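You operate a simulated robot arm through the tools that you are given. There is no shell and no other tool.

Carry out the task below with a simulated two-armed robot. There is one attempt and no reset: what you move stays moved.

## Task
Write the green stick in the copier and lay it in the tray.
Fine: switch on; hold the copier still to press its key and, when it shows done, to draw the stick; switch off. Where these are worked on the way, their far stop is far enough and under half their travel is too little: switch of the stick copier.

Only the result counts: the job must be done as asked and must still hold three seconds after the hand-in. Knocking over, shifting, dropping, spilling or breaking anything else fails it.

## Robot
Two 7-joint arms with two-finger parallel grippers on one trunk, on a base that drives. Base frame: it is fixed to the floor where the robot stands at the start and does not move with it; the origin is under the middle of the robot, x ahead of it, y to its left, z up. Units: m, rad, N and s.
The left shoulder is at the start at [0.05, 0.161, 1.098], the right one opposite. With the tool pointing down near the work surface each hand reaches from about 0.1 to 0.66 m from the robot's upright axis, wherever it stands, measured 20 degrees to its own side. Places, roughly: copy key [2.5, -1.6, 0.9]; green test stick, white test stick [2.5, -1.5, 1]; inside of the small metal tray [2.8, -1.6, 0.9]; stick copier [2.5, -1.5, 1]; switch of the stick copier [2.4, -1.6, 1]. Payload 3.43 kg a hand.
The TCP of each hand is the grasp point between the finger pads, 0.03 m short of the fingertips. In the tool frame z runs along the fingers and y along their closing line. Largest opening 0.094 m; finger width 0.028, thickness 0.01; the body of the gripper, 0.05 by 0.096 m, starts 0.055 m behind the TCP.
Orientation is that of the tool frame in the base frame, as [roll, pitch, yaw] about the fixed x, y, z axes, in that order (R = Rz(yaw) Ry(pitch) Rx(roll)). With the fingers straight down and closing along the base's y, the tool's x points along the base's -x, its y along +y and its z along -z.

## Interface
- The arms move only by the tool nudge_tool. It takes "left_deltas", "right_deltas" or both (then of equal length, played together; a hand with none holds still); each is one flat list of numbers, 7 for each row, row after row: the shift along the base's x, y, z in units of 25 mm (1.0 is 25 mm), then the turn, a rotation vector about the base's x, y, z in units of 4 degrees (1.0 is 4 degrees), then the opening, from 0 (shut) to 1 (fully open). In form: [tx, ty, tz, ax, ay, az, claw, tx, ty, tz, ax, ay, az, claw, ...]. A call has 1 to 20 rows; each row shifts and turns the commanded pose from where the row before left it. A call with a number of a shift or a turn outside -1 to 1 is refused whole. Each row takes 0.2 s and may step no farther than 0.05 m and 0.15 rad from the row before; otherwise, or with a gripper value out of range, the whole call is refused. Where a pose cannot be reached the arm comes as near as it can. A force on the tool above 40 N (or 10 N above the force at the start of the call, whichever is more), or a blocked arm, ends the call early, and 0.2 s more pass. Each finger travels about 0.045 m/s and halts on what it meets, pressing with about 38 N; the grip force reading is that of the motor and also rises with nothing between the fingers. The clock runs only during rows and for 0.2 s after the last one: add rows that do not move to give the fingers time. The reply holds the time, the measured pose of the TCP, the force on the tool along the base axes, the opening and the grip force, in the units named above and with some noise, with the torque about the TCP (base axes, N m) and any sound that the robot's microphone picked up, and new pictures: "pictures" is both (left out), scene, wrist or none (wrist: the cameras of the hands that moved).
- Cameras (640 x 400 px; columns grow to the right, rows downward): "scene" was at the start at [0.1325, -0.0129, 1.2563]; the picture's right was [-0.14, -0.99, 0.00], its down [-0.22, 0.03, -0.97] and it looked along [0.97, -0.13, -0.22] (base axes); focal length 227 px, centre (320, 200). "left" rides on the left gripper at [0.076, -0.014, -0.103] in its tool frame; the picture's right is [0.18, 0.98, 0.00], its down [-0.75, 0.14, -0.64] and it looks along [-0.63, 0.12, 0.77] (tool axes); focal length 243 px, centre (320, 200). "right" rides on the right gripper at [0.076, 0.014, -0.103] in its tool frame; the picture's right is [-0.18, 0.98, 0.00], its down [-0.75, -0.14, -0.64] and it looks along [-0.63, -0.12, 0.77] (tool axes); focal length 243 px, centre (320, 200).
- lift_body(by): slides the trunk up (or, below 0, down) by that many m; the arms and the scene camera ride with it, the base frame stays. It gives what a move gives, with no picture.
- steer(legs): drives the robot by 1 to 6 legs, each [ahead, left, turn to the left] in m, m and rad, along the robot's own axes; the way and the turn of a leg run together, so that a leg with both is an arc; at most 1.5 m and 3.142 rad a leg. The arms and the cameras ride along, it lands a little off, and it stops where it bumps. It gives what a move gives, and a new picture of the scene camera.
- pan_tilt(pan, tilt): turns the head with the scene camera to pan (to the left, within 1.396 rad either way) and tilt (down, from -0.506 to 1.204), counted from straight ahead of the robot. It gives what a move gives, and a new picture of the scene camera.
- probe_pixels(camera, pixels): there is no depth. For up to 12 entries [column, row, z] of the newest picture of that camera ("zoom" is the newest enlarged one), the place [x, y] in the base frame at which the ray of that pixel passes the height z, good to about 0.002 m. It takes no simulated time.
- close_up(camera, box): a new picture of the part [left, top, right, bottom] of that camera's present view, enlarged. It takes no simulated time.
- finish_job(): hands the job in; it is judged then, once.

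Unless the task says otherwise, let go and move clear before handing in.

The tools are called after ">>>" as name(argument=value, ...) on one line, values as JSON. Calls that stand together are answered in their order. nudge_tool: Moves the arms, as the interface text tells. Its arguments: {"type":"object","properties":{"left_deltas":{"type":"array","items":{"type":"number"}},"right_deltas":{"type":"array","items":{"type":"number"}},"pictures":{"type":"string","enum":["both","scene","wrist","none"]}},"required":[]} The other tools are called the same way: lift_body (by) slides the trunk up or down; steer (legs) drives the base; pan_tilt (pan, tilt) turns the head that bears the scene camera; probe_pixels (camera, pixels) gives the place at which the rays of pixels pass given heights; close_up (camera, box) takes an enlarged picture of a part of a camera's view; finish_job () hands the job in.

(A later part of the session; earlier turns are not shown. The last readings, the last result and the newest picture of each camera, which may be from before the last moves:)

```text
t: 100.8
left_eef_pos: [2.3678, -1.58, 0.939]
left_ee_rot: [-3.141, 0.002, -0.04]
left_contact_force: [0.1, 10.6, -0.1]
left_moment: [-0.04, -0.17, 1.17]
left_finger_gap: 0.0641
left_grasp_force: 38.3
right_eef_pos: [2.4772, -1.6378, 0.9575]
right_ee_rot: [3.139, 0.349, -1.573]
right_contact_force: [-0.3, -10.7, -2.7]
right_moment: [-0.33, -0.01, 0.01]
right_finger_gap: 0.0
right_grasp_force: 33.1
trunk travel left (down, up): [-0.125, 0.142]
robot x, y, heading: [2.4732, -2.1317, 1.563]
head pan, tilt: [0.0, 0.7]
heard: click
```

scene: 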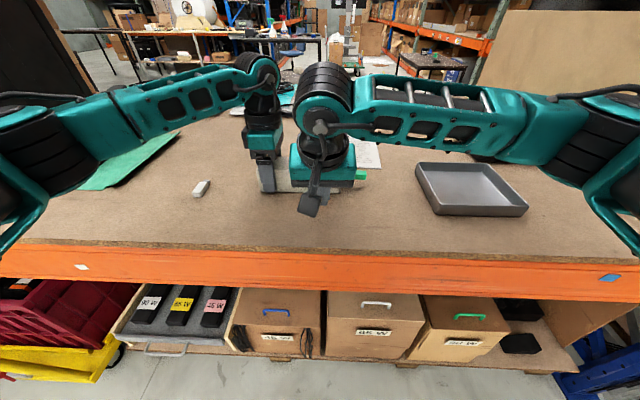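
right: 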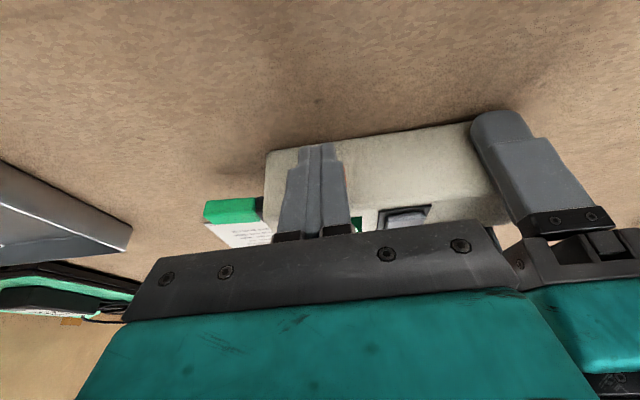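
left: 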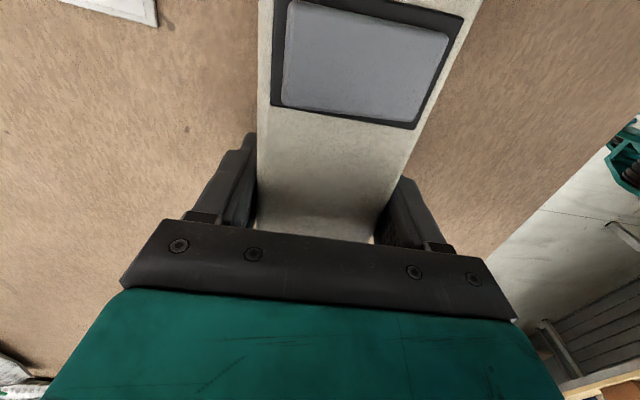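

I heard a click with 10.7 N on the key, and the copier held still. I'll back the right hand off and look at the display.

>>> nudge_tool(right_deltas=[0, -0.4, 0, 0, 0, 0, 0, 0, -0.8, 0, 0, 0, 0, 0, 0.8, -0.5, 0.5, 0, 0, 0, 0, 0.8, 0, 0.8, 0, 0, 0, 0, 0.8, 0, 0.8, 0, 0, 0, 0, 0.8, 0, 0.8, 0, 0, 0, 0, 0.8, 0, 0.8, 0, 0, 0, 0], left_deltas=[0, 0, 0, 0, 0, 0, 0, 0, 0, 0, 0, 0, 0, 0, 0, 0, 0, 0, 0, 0, 0, 0, 0, 0, 0, 0, 0, 0, 0, 0, 0, 0, 0, 0, 0, 0, 0, 0, 0, 0, 0, 0, 0, 0, 0, 0, 0, 0, 0], pictures="scene")

>>> close_up(camera="scene", box=[240, 130, 400, 230])

```text
t: 102.4
left_eef_pos: [2.3683, -1.5802, 0.9388]
left_ee_rot: [-3.141, 0.001, -0.044]
left_contact_force: [1.2, -0.7, 0.5]
left_moment: [-0.12, 0.23, 0.03]
left_finger_gap: 0.0641
left_grasp_force: 38.1
right_eef_pos: [2.5785, -1.6787, 1.0503]
right_ee_rot: [3.14, 0.352, -1.573]
right_contact_force: [-1.3, 0.5, 0.4]
right_moment: [-0.01, -0.01, -0.01]
right_finger_gap: 0.0003
right_grasp_force: 33.3
trunk travel left (down, up): [-0.125, 0.142]
robot x, y, heading: [2.4728, -2.1324, 1.571]
head pan, tilt: [0.0, 0.7]
```

scene: 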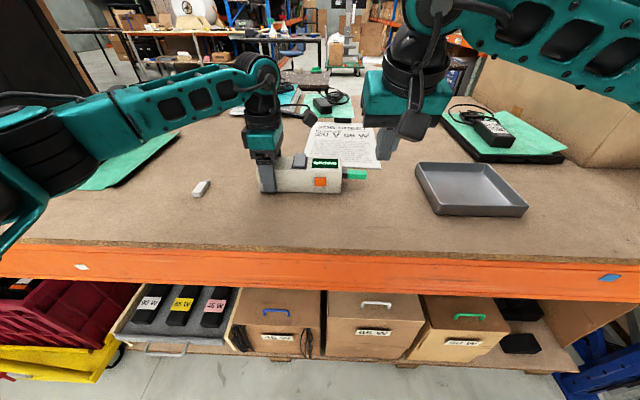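

```text
4.00 times, centred on (320, 180) of scene
```

zoom: 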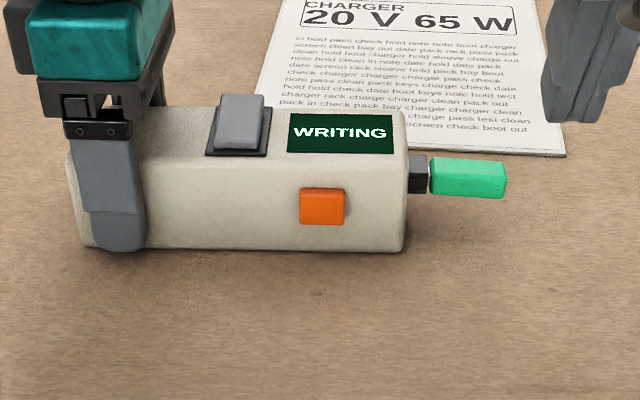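

The display reads WRITING. While it works I'll ready the right hand for the stick: straighten its tilt and turn it clockwise so it closes along y, keeping clear of the left hand.

>>> nudge_tool(right_deltas=[0.3, 0, 0.3, -1, 0, 0, 0, 0.3, 0, 0.3, -1, 0, 0, 0, 0.3, 0, 0.3, -1, 0, 0, 0, 0.3, 0, 0.3, -1, 0, 0, 0, 0.3, 0, 0.3, -1, 0, 0, 0, 0, 0, 0, 0, 0, -1, 0.2, 0, 0, 0, 0, 0, -1, 0.3, 0, 0, 0, 0, 0, -1, 0.4, 0, 0, 0, 0, 0, -1, 0.5, 0, 0, 0, 0, 0, -1, 0.5, 0, 0, 0, 0, 0, -1, 0.5, 0, 0, 0, 0, 0, -1, 0.5, 0, 0, 0, 0, 0, -1, 0.5, 0, 0, 0, 0, 0, -1, 0.5, 0, 0, 0, 0, 0, -1, 0.5, 0, 0, 0, 0, 0, -1, 0.5, 0, 0, 0, 0, 0, -1, 0.5, 0, 0, 0, 0, 0, -1, 0.5, 0, 0, 0, 0, 0, -1, 0.5, 0, 0, 0, 0, 0, -1, 0.5], left_deltas=[0, 0, 0, 0, 0, 0, 0, 0, 0, 0, 0, 0, 0, 0, 0, 0, 0, 0, 0, 0, 0, 0, 0, 0, 0, 0, 0, 0, 0, 0, 0, 0, 0, 0, 0, 0, 0, 0, 0, 0, 0, 0, 0, 0, 0, 0, 0, 0, 0, 0, 0, 0, 0, 0, 0, 0, 0, 0, 0, 0, 0, 0, 0, 0, 0, 0, 0, 0, 0, 0, 0, 0, 0, 0, 0, 0, 0, 0, 0, 0, 0, 0, 0, 0, 0, 0, 0, 0, 0, 0, 0, 0, 0, 0, 0, 0, 0, 0, 0, 0, 0, 0, 0, 0, 0, 0, 0, 0, 0, 0, 0, 0, 0, 0, 0, 0, 0, 0, 0, 0, 0, 0, 0, 0, 0, 0, 0, 0, 0, 0, 0, 0, 0, 0, 0, 0, 0, 0, 0, 0], pictures="scene")

>>> close_up(camera="scene", box=[240, 130, 400, 230])

```text
t: 106.6
left_eef_pos: [2.3677, -1.5805, 0.9378]
left_ee_rot: [3.141, 0.001, -0.044]
left_contact_force: [-0.8, 1.4, 0.0]
left_moment: [-0.04, -0.01, 0.07]
left_finger_gap: 0.064
left_grasp_force: 38.5
right_eef_pos: [2.6139, -1.6789, 1.0882]
right_ee_rot: [3.14, 0.0, -2.624]
right_contact_force: [0.8, -0.3, -0.2]
right_moment: [0.01, 0.01, -0.03]
right_finger_gap: 0.0469
right_grasp_force: 0.1
trunk travel left (down, up): [-0.125, 0.142]
robot x, y, heading: [2.476, -2.1308, 1.567]
head pan, tilt: [0.0, 0.7]
```

scene: 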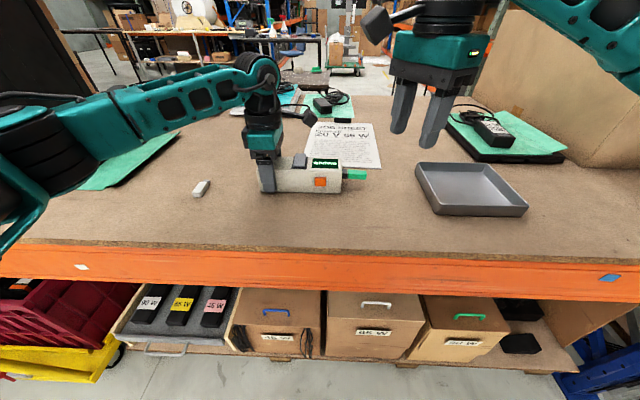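

```text
4.00 times, centred on (320, 180) of scene
```

zoom: 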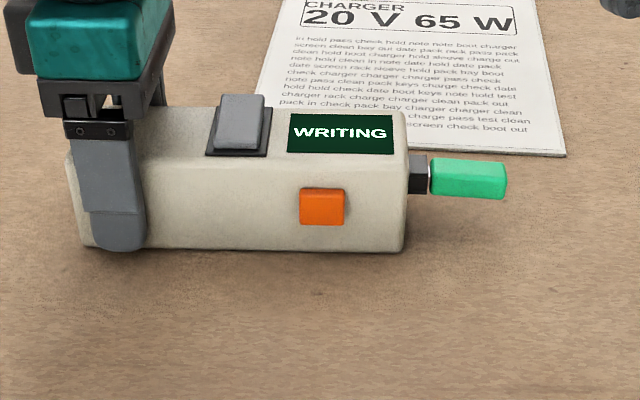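

Still WRITING. I'll finish turning the right hand (to yaw≈-3.18), then lean it 20° away from the copier so its camera stays clear of the left hand's.

>>> nudge_tool(right_deltas=[0, 0.3, 0, 0, 0, -0.9, 0.5, 0, 0.3, 0, 0, 0, -0.9, 0.5, 0, 0.3, 0, 0, 0, -0.9, 0.5, 0, 0.3, 0, 0, 0, -0.9, 0.5, 0, 0.3, 0, 0, 0, -0.9, 0.5, 0, 0.3, 0, 0, 0, -0.9, 0.5, 0, 0.3, 0, 0, 0, -0.9, 0.5, 0, 0.3, 0, 0, 0, -0.9, 0.5, 0, 0.3, 0, 0, 0, -0.9, 0.5, 0, 0.18, -0.1, 0, 1, 0, 0.5, 0, 0.18, -0.1, 0, 1, 0, 0.5, 0, 0.18, -0.1, 0, 1, 0, 0.5, 0, 0.18, -0.1, 0, 1, 0, 0.5, 0, 0.18, -0.1, 0, 1, 0, 0.5, 0, 0, 0, 0, 0, 0, 0.5], left_deltas=[0, 0, 0, 0, 0, 0, 0, 0, 0, 0, 0, 0, 0, 0, 0, 0, 0, 0, 0, 0, 0, 0, 0, 0, 0, 0, 0, 0, 0, 0, 0, 0, 0, 0, 0, 0, 0, 0, 0, 0, 0, 0, 0, 0, 0, 0, 0, 0, 0, 0, 0, 0, 0, 0, 0, 0, 0, 0, 0, 0, 0, 0, 0, 0, 0, 0, 0, 0, 0, 0, 0, 0, 0, 0, 0, 0, 0, 0, 0, 0, 0, 0, 0, 0, 0, 0, 0, 0, 0, 0, 0, 0, 0, 0, 0, 0, 0, 0, 0, 0, 0, 0, 0, 0, 0], pictures="both")

>>> close_up(camera="scene", box=[240, 130, 400, 230])

```text
t: 109.8
left_eef_pos: [2.3668, -1.5802, 0.9385]
left_ee_rot: [-3.14, 0.002, -0.044]
left_contact_force: [0.5, -0.2, 0.5]
left_moment: [-0.06, 0.06, 0.03]
left_finger_gap: 0.0642
left_grasp_force: 37.8
right_eef_pos: [2.6138, -1.5904, 1.076]
right_ee_rot: [-3.125, -0.349, 3.092]
right_contact_force: [-0.6, 0.0, 0.1]
right_moment: [0.03, -0.02, 0.04]
right_finger_gap: 0.0468
right_grasp_force: 0.1
trunk travel left (down, up): [-0.125, 0.142]
robot x, y, heading: [2.4707, -2.1314, 1.57]
head pan, tilt: [0.0, 0.7]
```

scene: 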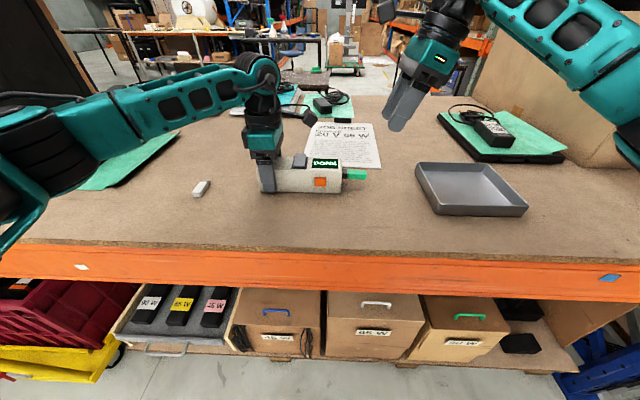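
right: 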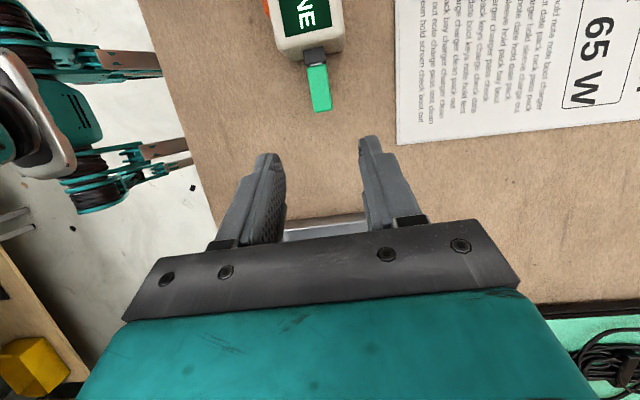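
left: 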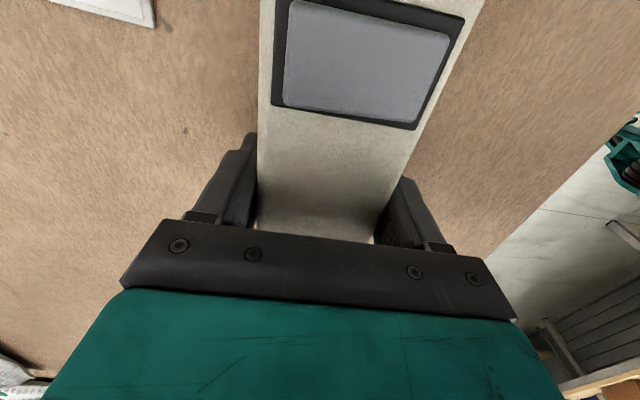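

```text
4.00 times, centred on (320, 180) of scene
```

zoom: 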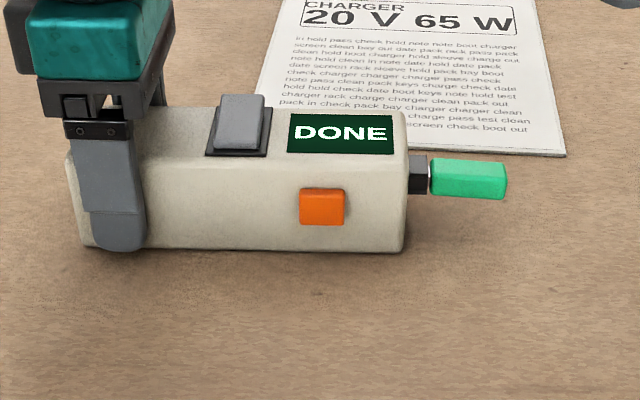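

The display now reads DONE and the copier has not moved. I'll measure the handle precisely in both views before grasping.

>>> probe_pixels(camera="right", pixels=[[307, 67, 0.94], [326, 64, 0.94], [314, 111, 0.94], [331, 108, 0.94], [307, 67, 0.93], [326, 64, 0.93], [314, 111, 0.93], [331, 108, 0.93]])

>>> close_up(camera="right", box=[256, 20, 384, 100])

>>> close_up(camera="scene", box=[330, 158, 378, 188])

```text
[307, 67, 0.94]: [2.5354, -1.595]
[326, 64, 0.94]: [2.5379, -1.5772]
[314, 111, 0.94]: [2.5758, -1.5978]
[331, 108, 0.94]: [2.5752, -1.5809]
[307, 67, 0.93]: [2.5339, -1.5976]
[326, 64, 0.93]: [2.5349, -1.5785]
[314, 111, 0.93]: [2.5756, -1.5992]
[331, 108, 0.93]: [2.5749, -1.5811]
```

```text
5.00 times, centred on (320, 60) of right
```

zoom: 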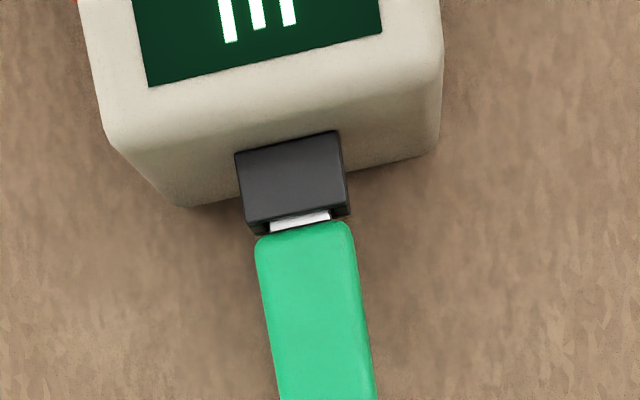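

```text
13.33 times, centred on (354, 173) of scene
```

zoom: 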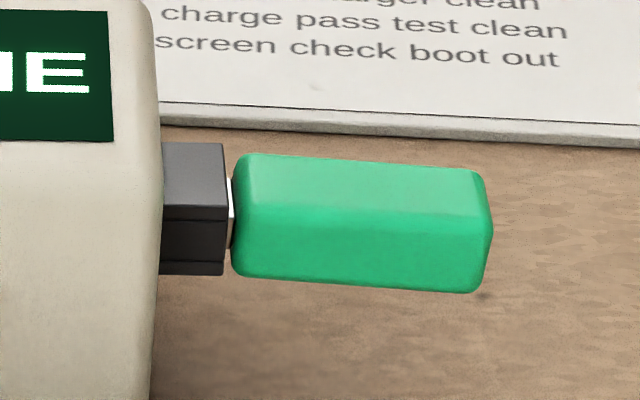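

The zoom shows the handle, metal plug sliver and dark socket. I'll find the handle's top and bottom heights by probing its front face edges at several z.

>>> probe_pixels(camera="zoom", pixels=[[360, 222, 0.935], [360, 222, 0.94], [360, 222, 0.945], [360, 285, 0.915], [360, 285, 0.92], [360, 285, 0.925], [360, 160, 0.935], [360, 160, 0.94], [360, 160, 0.945]])

```text
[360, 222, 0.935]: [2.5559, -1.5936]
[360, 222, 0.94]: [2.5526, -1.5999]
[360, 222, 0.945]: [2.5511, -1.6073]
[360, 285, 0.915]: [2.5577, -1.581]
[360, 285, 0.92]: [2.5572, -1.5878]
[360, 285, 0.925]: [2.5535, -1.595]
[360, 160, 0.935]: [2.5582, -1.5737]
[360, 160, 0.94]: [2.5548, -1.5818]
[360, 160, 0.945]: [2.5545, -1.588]
```

The handle spans x 2.534–2.576, y -1.598…-1.579, z 0.927–0.9385. I'll bring the right hand over it and lower to TCP z≈0.948, with the fingers half open.

>>> nudge_tool(right_deltas=[-0.744, 0.03, 0, 0, 0, 0, 0.5, -0.744, 0.03, 0, 0, 0, 0, 0.5, -0.744, 0.02, 0, 0, 0, 0, 0.5, 0, 0, -0.85, 0, 0, 0, 0.5, 0, 0, -0.85, 0, 0, 0, 0.5, 0, 0, -0.85, 0, 0, 0, 0.5, 0, 0, 0, 0, 0, 0, 0.5], left_deltas=[0, 0, 0, 0, 0, 0, 0, 0, 0, 0, 0, 0, 0, 0, 0, 0, 0, 0, 0, 0, 0, 0, 0, 0, 0, 0, 0, 0, 0, 0, 0, 0, 0, 0, 0, 0, 0, 0, 0, 0, 0, 0, 0, 0, 0, 0, 0, 0, 0], pictures="both")

```text
t: 111.4
left_eef_pos: [2.3675, -1.5799, 0.938]
left_ee_rot: [-3.142, 0.002, -0.043]
left_contact_force: [0.0, 0.1, -0.3]
left_moment: [0.0, 0.03, 0.07]
left_finger_gap: 0.064
left_grasp_force: 37.7
right_eef_pos: [2.5596, -1.5876, 1.0105]
right_ee_rot: [-3.127, -0.348, 3.095]
right_contact_force: [-0.1, 0.3, 0.2]
right_moment: [0.01, 0.0, 0.03]
right_finger_gap: 0.0467
right_grasp_force: 0.0
trunk travel left (down, up): [-0.125, 0.142]
robot x, y, heading: [2.4753, -2.1283, 1.569]
head pan, tilt: [0.0, 0.7]
```

scene: 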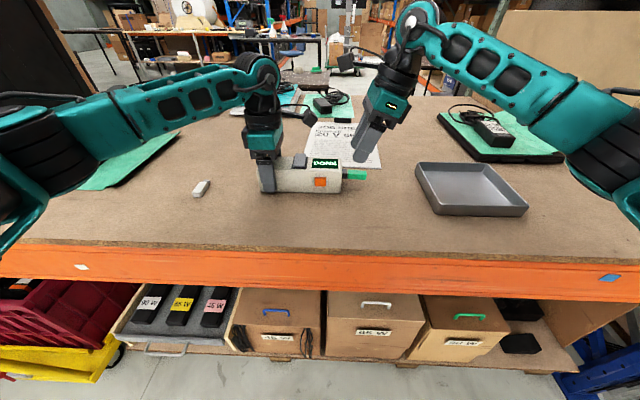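
right: 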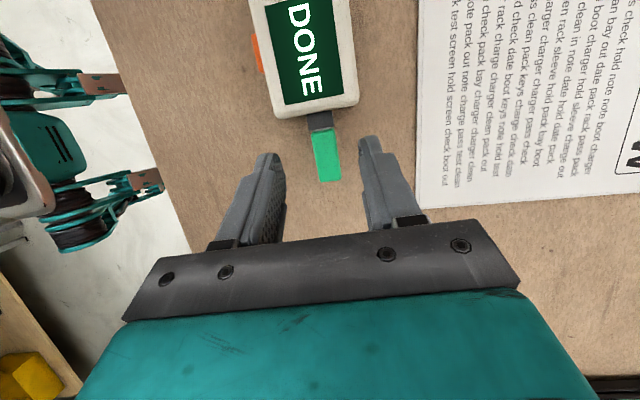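
left: 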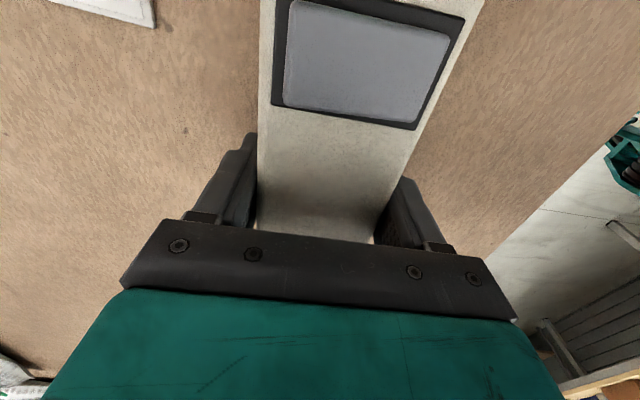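

The handle lies midway between the fingers (col ≈327). I'll lower the remaining 62 mm.

>>> nudge_tool(right_deltas=[0, 0, -0.83, 0, 0, 0, 0.5, 0, 0, -0.83, 0, 0, 0, 0.5, 0, 0, -0.83, 0, 0, 0, 0.5, 0, 0, 0, 0, 0, 0, 0.5], left_deltas=[0, 0, 0, 0, 0, 0, 0, 0, 0, 0, 0, 0, 0, 0, 0, 0, 0, 0, 0, 0, 0, 0, 0, 0, 0, 0, 0, 0], pictures="both")

>>> close_up(camera="scene", box=[300, 130, 396, 190])

```text
t: 112.4
left_eef_pos: [2.3693, -1.5808, 0.9386]
left_ee_rot: [-3.14, 0.001, -0.045]
left_contact_force: [-0.4, -0.1, 0.0]
left_moment: [-0.03, -0.01, 0.0]
left_finger_gap: 0.0644
left_grasp_force: 37.8
right_eef_pos: [2.5599, -1.5879, 0.9479]
right_ee_rot: [-3.126, -0.345, 3.093]
right_contact_force: [-0.4, 1.0, -0.1]
right_moment: [-0.03, 0.04, -0.02]
right_finger_gap: 0.047
right_grasp_force: 0.0
trunk travel left (down, up): [-0.125, 0.142]
robot x, y, heading: [2.4719, -2.131, 1.568]
head pan, tilt: [0.0, 0.7]
```

scene: 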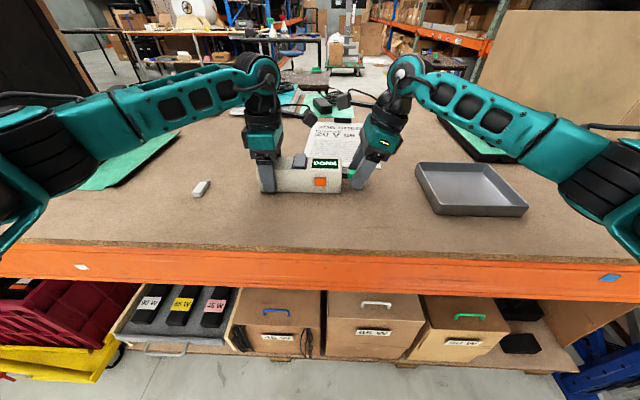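
right: 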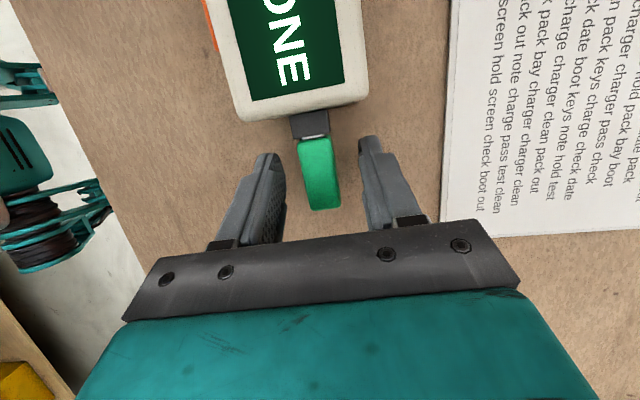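
left: 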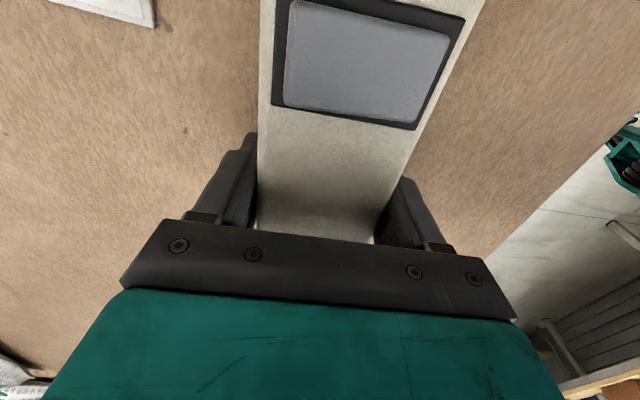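

```text
6.67 times, centred on (348, 160) of scene
```

zoom: 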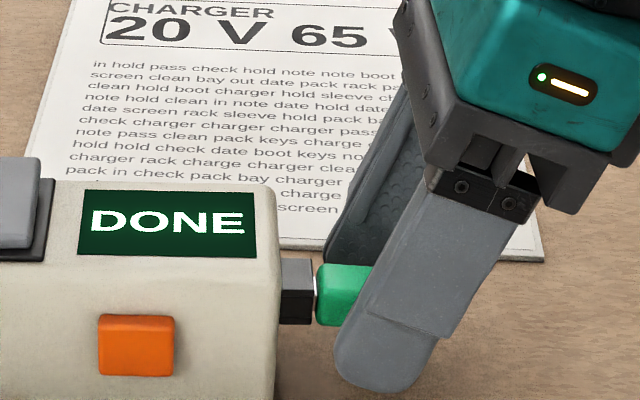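

The fingers straddle the handle evenly (inner edges ≈285 and 358 around the handle at 320). I'll close the right gripper on the handle.

>>> nudge_tool(right_deltas=[0, 0, 0, 0, 0, 0, 0.35, 0, 0, 0, 0, 0, 0, 0.25, 0, 0, 0, 0, 0, 0, 0.2, 0, 0, 0, 0, 0, 0, 0.1, 0, 0, 0, 0, 0, 0, 0, 0, 0, 0, 0, 0, 0, 0, 0, 0, 0, 0, 0, 0, 0], left_deltas=[0, 0, 0, 0, 0, 0, 0, 0, 0, 0, 0, 0, 0, 0, 0, 0, 0, 0, 0, 0, 0, 0, 0, 0, 0, 0, 0, 0, 0, 0, 0, 0, 0, 0, 0, 0, 0, 0, 0, 0, 0, 0, 0, 0, 0, 0, 0, 0, 0], pictures="wrist")

```text
t: 114.0
left_eef_pos: [2.3671, -1.5801, 0.9385]
left_ee_rot: [3.141, 0.001, -0.042]
left_contact_force: [-1.3, 1.6, -0.1]
left_moment: [-0.01, -0.04, 0.18]
left_finger_gap: 0.0641
left_grasp_force: 37.7
right_eef_pos: [2.5591, -1.5884, 0.9484]
right_ee_rot: [-3.126, -0.347, 3.091]
right_contact_force: [1.3, -1.6, 0.4]
right_moment: [0.0, -0.01, 0.05]
right_finger_gap: 0.0172
right_grasp_force: 37.8
trunk travel left (down, up): [-0.125, 0.142]
robot x, y, heading: [2.47, -2.1352, 1.568]
head pan, tilt: [0.0, 0.7]
```

right: 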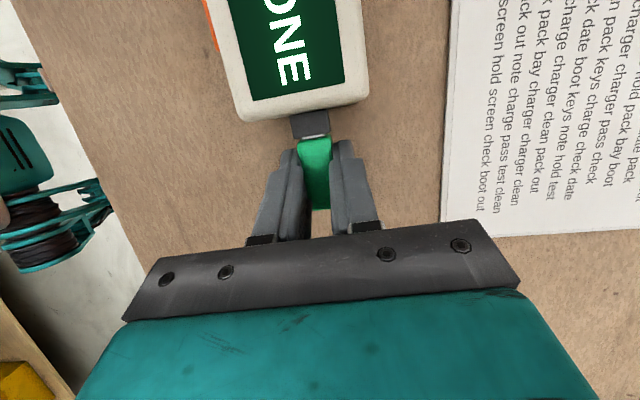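
left: 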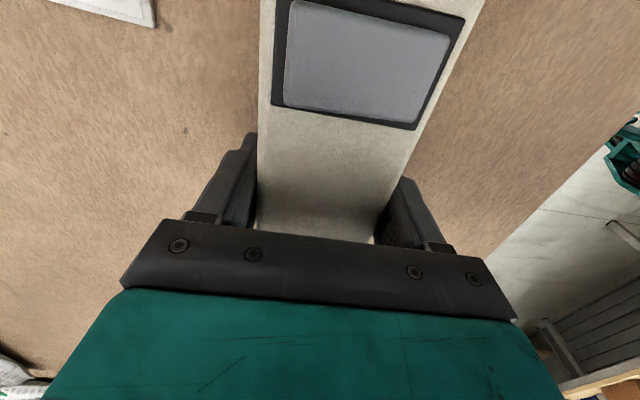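

The stick is gripped (gap 0.017, 38 N). Now I'll draw it out slowly along the copier's axis, +x with a slight -y, while the left hand holds.

>>> nudge_tool(right_deltas=[0.1, -0.0044, 0, 0, 0, 0, 0, 0.1, -0.0044, 0, 0, 0, 0, 0, 0.1, -0.0044, 0, 0, 0, 0, 0, 0.1, -0.0044, 0, 0, 0, 0, 0, 0.1, -0.0044, 0, 0, 0, 0, 0, 0.1, -0.0044, 0, 0, 0, 0, 0, 0.1, -0.0044, 0, 0, 0, 0, 0, 0.1, -0.0044, 0, 0, 0, 0, 0], left_deltas=[0, 0, 0, 0, 0, 0, 0, 0, 0, 0, 0, 0, 0, 0, 0, 0, 0, 0, 0, 0, 0, 0, 0, 0, 0, 0, 0, 0, 0, 0, 0, 0, 0, 0, 0, 0, 0, 0, 0, 0, 0, 0, 0, 0, 0, 0, 0, 0, 0, 0, 0, 0, 0, 0, 0, 0], pictures="both")

>>> close_up(camera="scene", box=[300, 130, 396, 190])

```text
t: 115.8
left_eef_pos: [2.3673, -1.5804, 0.9389]
left_ee_rot: [3.141, 0.001, -0.043]
left_contact_force: [-0.3, -1.3, 0.4]
left_moment: [-0.01, -0.05, 0.07]
left_finger_gap: 0.0642
left_grasp_force: 37.9
right_eef_pos: [2.5783, -1.5887, 0.9498]
right_ee_rot: [-3.125, -0.347, 3.094]
right_contact_force: [-0.2, 0.3, -0.1]
right_moment: [-0.01, 0.01, -0.02]
right_finger_gap: 0.0175
right_grasp_force: 38.1
trunk travel left (down, up): [-0.125, 0.142]
robot x, y, heading: [2.4742, -2.136, 1.567]
head pan, tilt: [0.0, 0.7]
```

scene: 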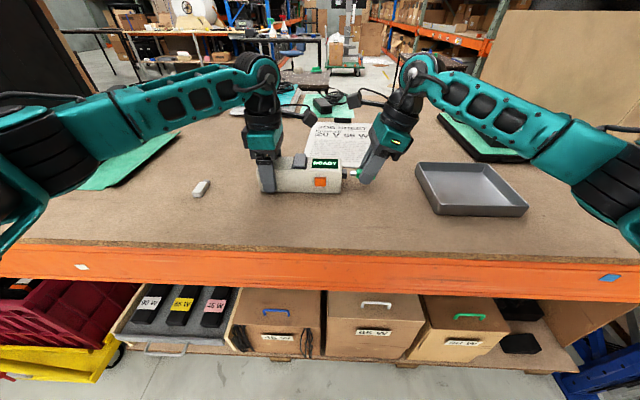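
right: 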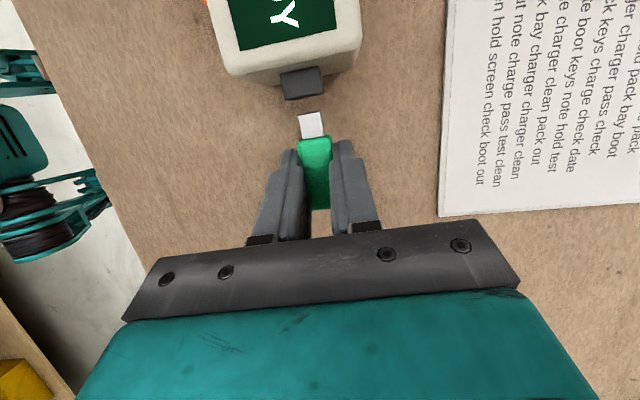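
left: 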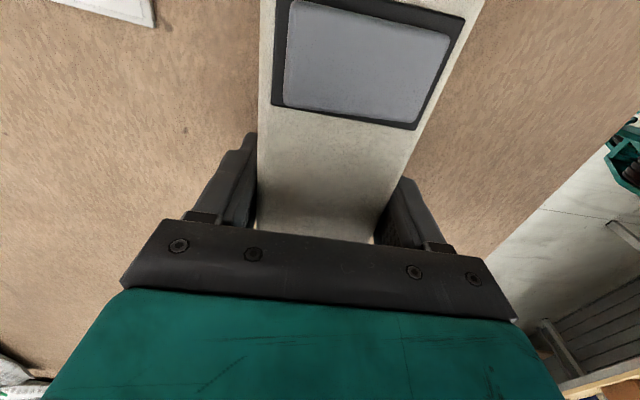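

```text
6.67 times, centred on (348, 160) of scene
```

zoom: 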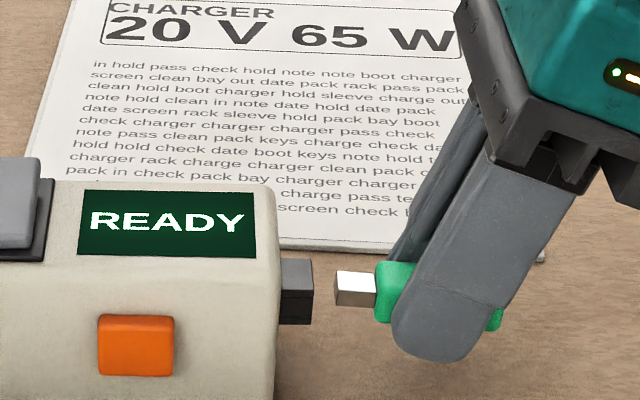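

The stick is fully out (plug visible at zoom (355,290), display READY) and the copier stayed put. I'll move the stick further right and up, and examine the tray.

>>> nudge_tool(right_deltas=[0.6, -0.02, 0, 0, 0, 0, 0, 0.6, 0, 0.3, 0, 0, 0, 0, 0, 0, 0.8, 0, 0, 0, 0, 0, 0, 0.8, 0, 0, 0, 0, 0, 0, 0.6, 0, 0, 0, 0], left_deltas=[0, 0, 0, 0, 0, 0, 0, 0, 0, 0, 0, 0, 0, 0, 0, 0, 0, 0, 0, 0, 0, 0, 0, 0, 0, 0, 0, 0, 0, 0, 0, 0, 0, 0, 0], pictures="both")

>>> close_up(camera="scene", box=[400, 150, 544, 240])

```text
t: 117.0
left_eef_pos: [2.3669, -1.5809, 0.938]
left_ee_rot: [-3.141, 0.002, -0.042]
left_contact_force: [0.3, -0.9, -0.8]
left_moment: [0.04, 0.05, -0.04]
left_finger_gap: 0.0642
left_grasp_force: 38.2
right_eef_pos: [2.6086, -1.5877, 1.0128]
right_ee_rot: [-3.127, -0.348, 3.093]
right_contact_force: [0.3, -0.4, -0.6]
right_moment: [0.0, 0.03, -0.05]
right_finger_gap: 0.0173
right_grasp_force: 38.0
trunk travel left (down, up): [-0.125, 0.142]
robot x, y, heading: [2.4759, -2.1365, 1.563]
head pan, tilt: [0.0, 0.7]
```

scene: 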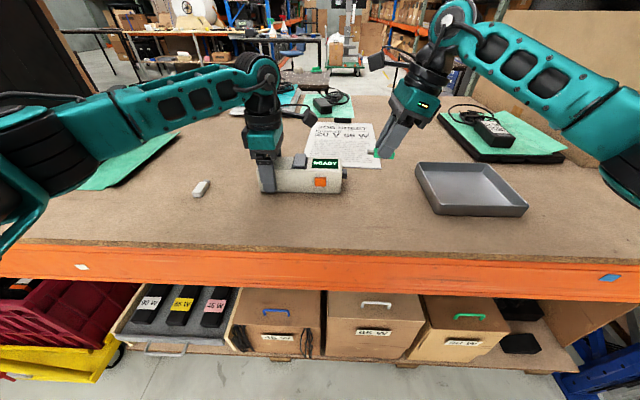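
right: 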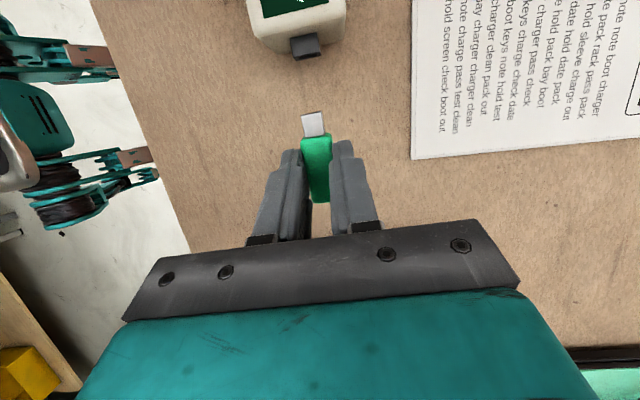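
left: 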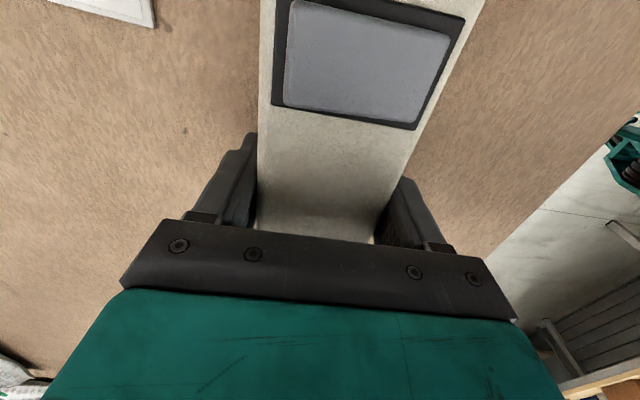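

```text
4.44 times, centred on (472, 195) of scene
```

zoom: 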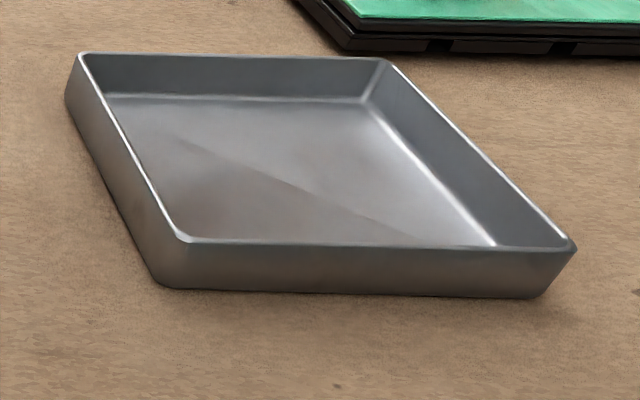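

I'll probe the tray's rim and floor corners to place the stick in its middle.

>>> probe_pixels(camera="zoom", pixels=[[165, 288, 0.9], [540, 298, 0.9], [185, 240, 0.925], [572, 248, 0.925], [82, 55, 0.925], [385, 60, 0.925], [110, 95, 0.903], [368, 98, 0.903], [493, 245, 0.903], [290, 170, 0.903], [185, 240, 0.92], [185, 240, 0.93]])

```text
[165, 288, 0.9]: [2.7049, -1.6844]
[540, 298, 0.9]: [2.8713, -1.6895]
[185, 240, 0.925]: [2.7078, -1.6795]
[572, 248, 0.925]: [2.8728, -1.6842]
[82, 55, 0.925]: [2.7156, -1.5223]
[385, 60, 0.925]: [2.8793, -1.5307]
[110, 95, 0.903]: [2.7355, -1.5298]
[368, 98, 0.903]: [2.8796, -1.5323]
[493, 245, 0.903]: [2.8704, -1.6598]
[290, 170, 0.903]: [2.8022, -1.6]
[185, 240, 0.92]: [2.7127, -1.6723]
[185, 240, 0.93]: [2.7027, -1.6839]
```

The tray spans x 2.707–2.877, y -1.684…-1.525, rim ≈0.93, floor ≈0.903. I'll carry the stick over to (2.80,-1.60) at the present height.

>>> nudge_tool(right_deltas=[0.85, -0.06, 0, 0, 0, 0, 0, 0.85, -0.06, 0, 0, 0, 0, 0, 0.85, -0.06, 0, 0, 0, 0, 0, 0.85, -0.06, 0, 0, 0, 0, 0, 0.85, -0.06, 0, 0, 0, 0, 0, 0.85, -0.06, 0, 0, 0, 0, 0, 0.85, -0.06, 0, 0, 0, 0, 0, 0.85, -0.06, 0, 0, 0, 0, 0, 0.85, -0.06, 0, 0, 0, 0, 0, 0, 0, 0, 0, 0, 0, 0], left_deltas=[0, 0, 0, 0, 0, 0, 0, 0, 0, 0, 0, 0, 0, 0, 0, 0, 0, 0, 0, 0, 0, 0, 0, 0, 0, 0, 0, 0, 0, 0, 0, 0, 0, 0, 0, 0, 0, 0, 0, 0, 0, 0, 0, 0, 0, 0, 0, 0, 0, 0, 0, 0, 0, 0, 0, 0, 0, 0, 0, 0, 0, 0, 0, 0, 0, 0, 0, 0, 0, 0], pictures="both")

```text
t: 119.2
left_eef_pos: [2.3684, -1.58, 0.9381]
left_ee_rot: [3.14, 0.003, -0.042]
left_contact_force: [-0.4, 0.1, 0.9]
left_moment: [-0.04, 0.04, 0.04]
left_finger_gap: 0.0644
left_grasp_force: 38.2
right_eef_pos: [2.7975, -1.6022, 1.0119]
right_ee_rot: [-3.126, -0.347, 3.093]
right_contact_force: [0.2, 0.2, -0.9]
right_moment: [0.03, 0.0, 0.02]
right_finger_gap: 0.0171
right_grasp_force: 37.8
trunk travel left (down, up): [-0.125, 0.142]
robot x, y, heading: [2.4712, -2.1315, 1.569]
head pan, tilt: [0.0, 0.7]
```

scene: 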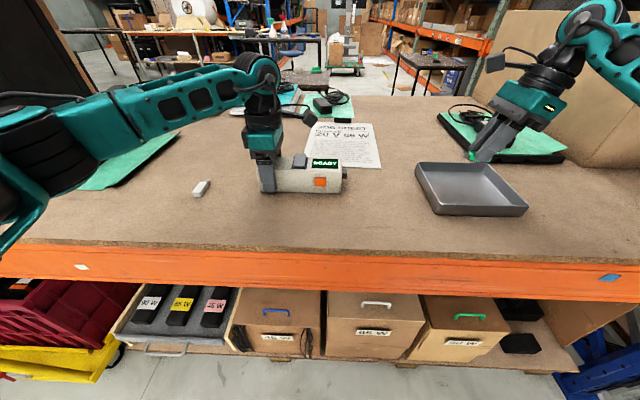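
right: 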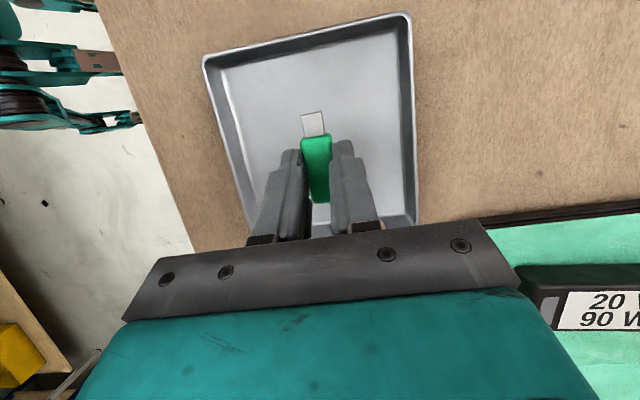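
left: 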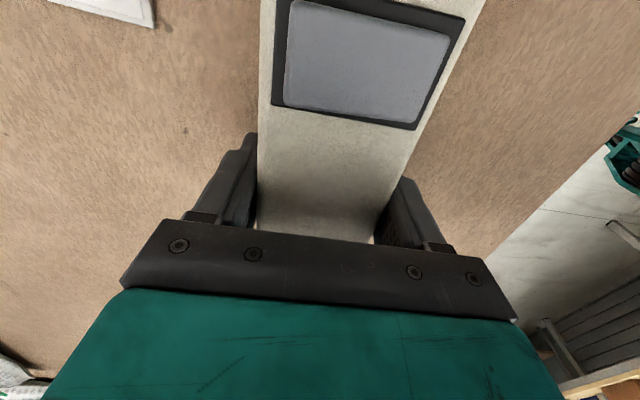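

The stick is over the middle of the tray. I'll lower it in, finishing in small steps near the tray floor.

>>> nudge_tool(right_deltas=[0, 0, -0.8, 0, 0, 0, 0, 0, 0, -0.8, 0, 0, 0, 0, 0, 0, -0.6, 0, 0, 0, 0, 0, 0, -0.2, 0, 0, 0, 0, 0, 0, -0.12, 0, 0, 0, 0, 0, 0, -0.12, 0, 0, 0, 0, 0, 0, 0, 0, 0, 0, 0], left_deltas=[0, 0, 0, 0, 0, 0, 0, 0, 0, 0, 0, 0, 0, 0, 0, 0, 0, 0, 0, 0, 0, 0, 0, 0, 0, 0, 0, 0, 0, 0, 0, 0, 0, 0, 0, 0, 0, 0, 0, 0, 0, 0, 0, 0, 0, 0, 0, 0, 0], pictures="both")

>>> close_up(camera="scene", box=[400, 150, 544, 240])

```text
t: 120.8
left_eef_pos: [2.3687, -1.5808, 0.9387]
left_ee_rot: [-3.14, 0.001, -0.043]
left_contact_force: [-0.1, -0.3, -1.2]
left_moment: [-0.02, -0.03, 0.05]
left_finger_gap: 0.0641
left_grasp_force: 37.8
right_eef_pos: [2.7998, -1.6023, 0.9456]
right_ee_rot: [-3.125, -0.348, 3.092]
right_contact_force: [0.3, -0.3, -0.6]
right_moment: [0.0, 0.01, 0.0]
right_finger_gap: 0.0175
right_grasp_force: 37.7
trunk travel left (down, up): [-0.125, 0.142]
robot x, y, heading: [2.4703, -2.1303, 1.564]
head pan, tilt: [0.0, 0.7]
```

scene: 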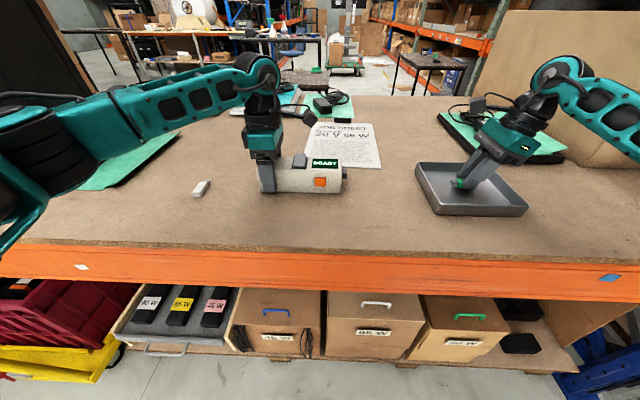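
right: 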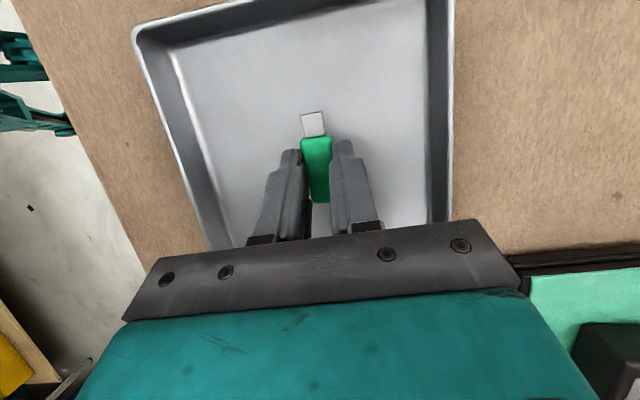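
left: 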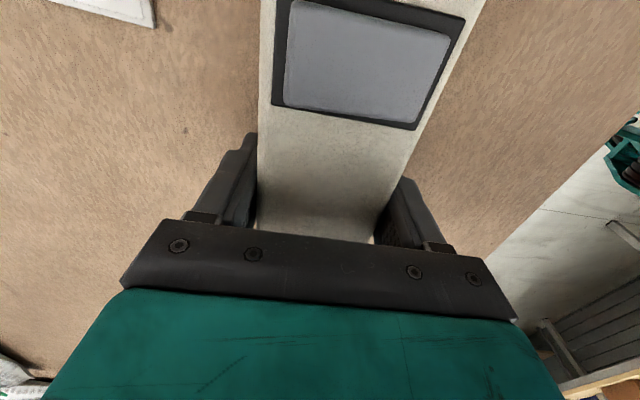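

```text
4.44 times, centred on (472, 195) of scene
```

zoom: 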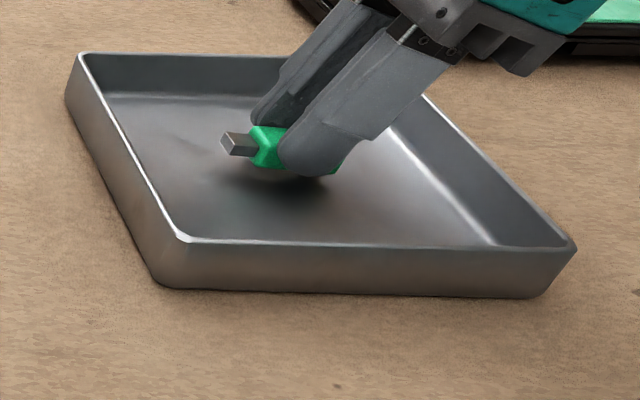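

The fingertips are still a little above the tray floor (force ≈0). I'll lower a few more millimetres.

>>> nudge_tool(right_deltas=[0, 0, -0.1, 0, 0, 0, 0, 0, 0, -0.1, 0, 0, 0, 0, 0, 0, 0, 0, 0, 0, 0], left_deltas=[0, 0, 0, 0, 0, 0, 0, 0, 0, 0, 0, 0, 0, 0, 0, 0, 0, 0, 0, 0, 0], pictures="none")

>>> close_up(camera="scene", box=[424, 160, 520, 220])

```text
t: 121.6
left_eef_pos: [2.3685, -1.5806, 0.939]
left_ee_rot: [3.141, 0.002, -0.044]
left_contact_force: [-0.3, 0.0, 2.0]
left_moment: [0.02, 0.02, 0.03]
left_finger_gap: 0.064
left_grasp_force: 37.8
right_eef_pos: [2.7976, -1.6009, 0.9405]
right_ee_rot: [-3.125, -0.349, 3.093]
right_contact_force: [0.2, -0.1, -0.2]
right_moment: [-0.01, 0.0, -0.03]
right_finger_gap: 0.0173
right_grasp_force: 37.8
trunk travel left (down, up): [-0.125, 0.142]
robot x, y, heading: [2.4682, -2.1325, 1.566]
head pan, tilt: [0.0, 0.7]
```

```text
6.67 times, centred on (472, 190) of scene
```

zoom: 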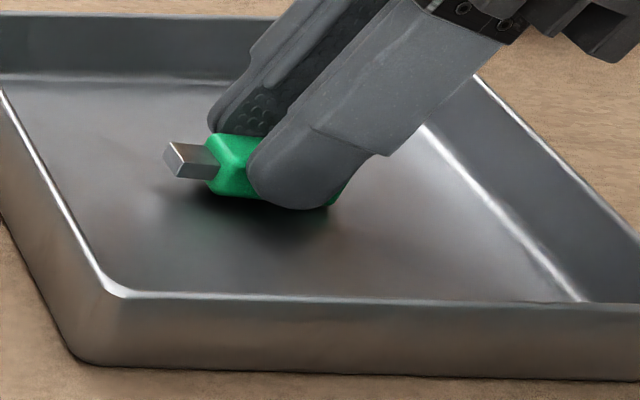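

Still no contact (0.2 N) and a shadow gap remains. I'll lower in 2 mm steps until the tips touch lightly.

>>> nudge_tool(right_deltas=[0, 0, -0.08, 0, 0, 0, 0, 0, 0, -0.08, 0, 0, 0, 0, 0, 0, 0, 0, 0, 0, 0], left_deltas=[0, 0, 0, 0, 0, 0, 0, 0, 0, 0, 0, 0, 0, 0, 0, 0, 0, 0, 0, 0, 0], pictures="none")

>>> close_up(camera="scene", box=[424, 160, 520, 220])

```text
t: 122.4
left_eef_pos: [2.367, -1.5811, 0.9406]
left_ee_rot: [-3.139, 0.001, -0.045]
left_contact_force: [-0.7, -1.2, 0.7]
left_moment: [0.01, 0.14, -0.05]
left_finger_gap: 0.0638
left_grasp_force: 38.1
right_eef_pos: [2.798, -1.6034, 0.9405]
right_ee_rot: [-3.134, -0.349, 3.095]
right_contact_force: [3.0, 0.9, 20.5]
right_moment: [0.1, -0.49, -0.01]
right_finger_gap: 0.0167
right_grasp_force: 38.1
trunk travel left (down, up): [-0.125, 0.142]
robot x, y, heading: [2.4689, -2.1312, 1.565]
head pan, tilt: [0.0, 0.7]
```

```text
6.67 times, centred on (472, 190) of scene
```

zoom: 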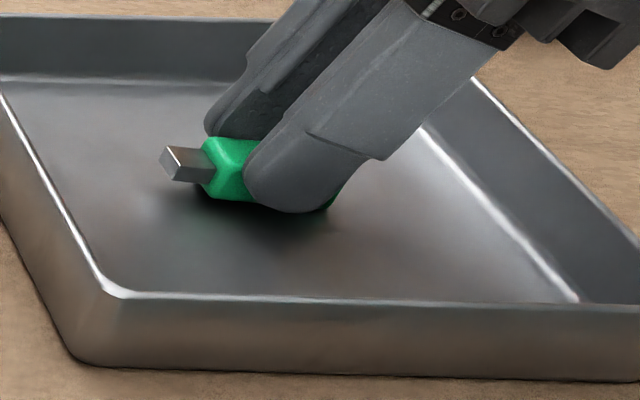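

The tips now touch the tray floor (20 N). I'll relieve by raising ~3 mm, then open the fingers to let the stick down.

>>> nudge_tool(right_deltas=[0, 0, 0.14, 0, 0, 0, 0, 0, 0, 0.02, 0, 0, 0, 0, 0, 0, 0, 0, 0, 0, 0.22, 0, 0, 0, 0, 0, 0, 0.3, 0, 0, 0, 0, 0, 0, 0.4, 0, 0, 0, 0, 0, 0, 0.45, 0, 0, 0, 0, 0, 0, 0.45], left_deltas=[0, 0, 0, 0, 0, 0, 0, 0, 0, 0, 0, 0, 0, 0, 0, 0, 0, 0, 0, 0, 0, 0, 0, 0, 0, 0, 0, 0, 0, 0, 0, 0, 0, 0, 0, 0, 0, 0, 0, 0, 0, 0, 0, 0, 0, 0, 0, 0, 0], pictures="both")

>>> close_up(camera="scene", box=[400, 150, 544, 240])

```text
t: 124.0
left_eef_pos: [2.3677, -1.5801, 0.9382]
left_ee_rot: [3.141, 0.0, -0.044]
left_contact_force: [-1.5, -0.4, -0.8]
left_moment: [-0.01, -0.06, -0.02]
left_finger_gap: 0.064
left_grasp_force: 38.2
right_eef_pos: [2.7985, -1.6016, 0.9393]
right_ee_rot: [-3.126, -0.347, 3.093]
right_contact_force: [0.0, 0.1, 0.3]
right_moment: [-0.01, -0.02, 0.0]
right_finger_gap: 0.0422
right_grasp_force: 0.1
trunk travel left (down, up): [-0.125, 0.142]
robot x, y, heading: [2.4724, -2.129, 1.564]
head pan, tilt: [0.0, 0.7]
```

scene: 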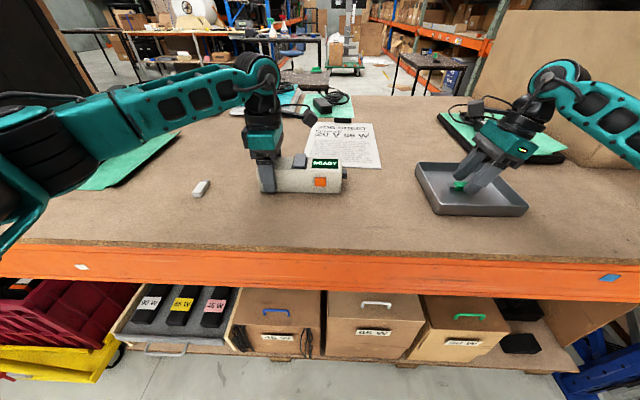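
right: 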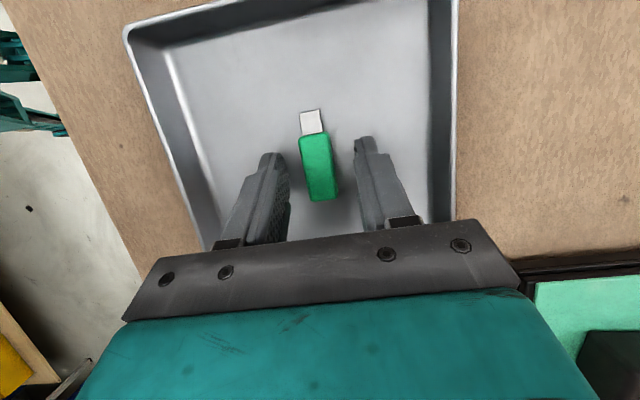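
left: 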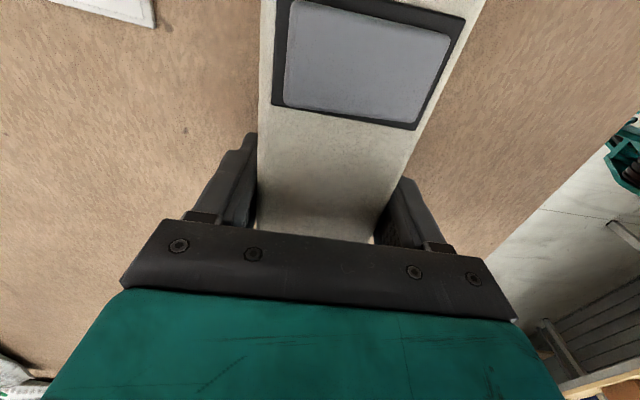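

```text
4.44 times, centred on (472, 195) of scene
```

zoom: 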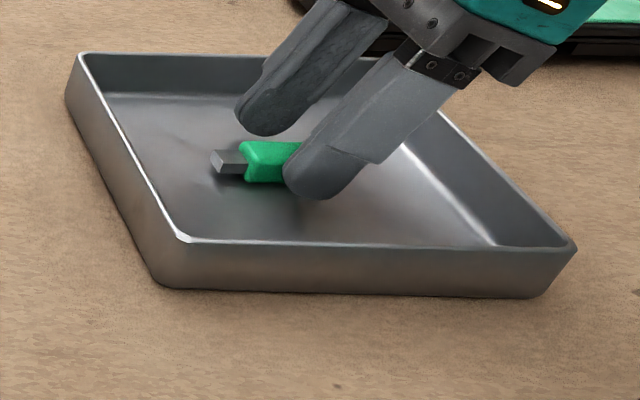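

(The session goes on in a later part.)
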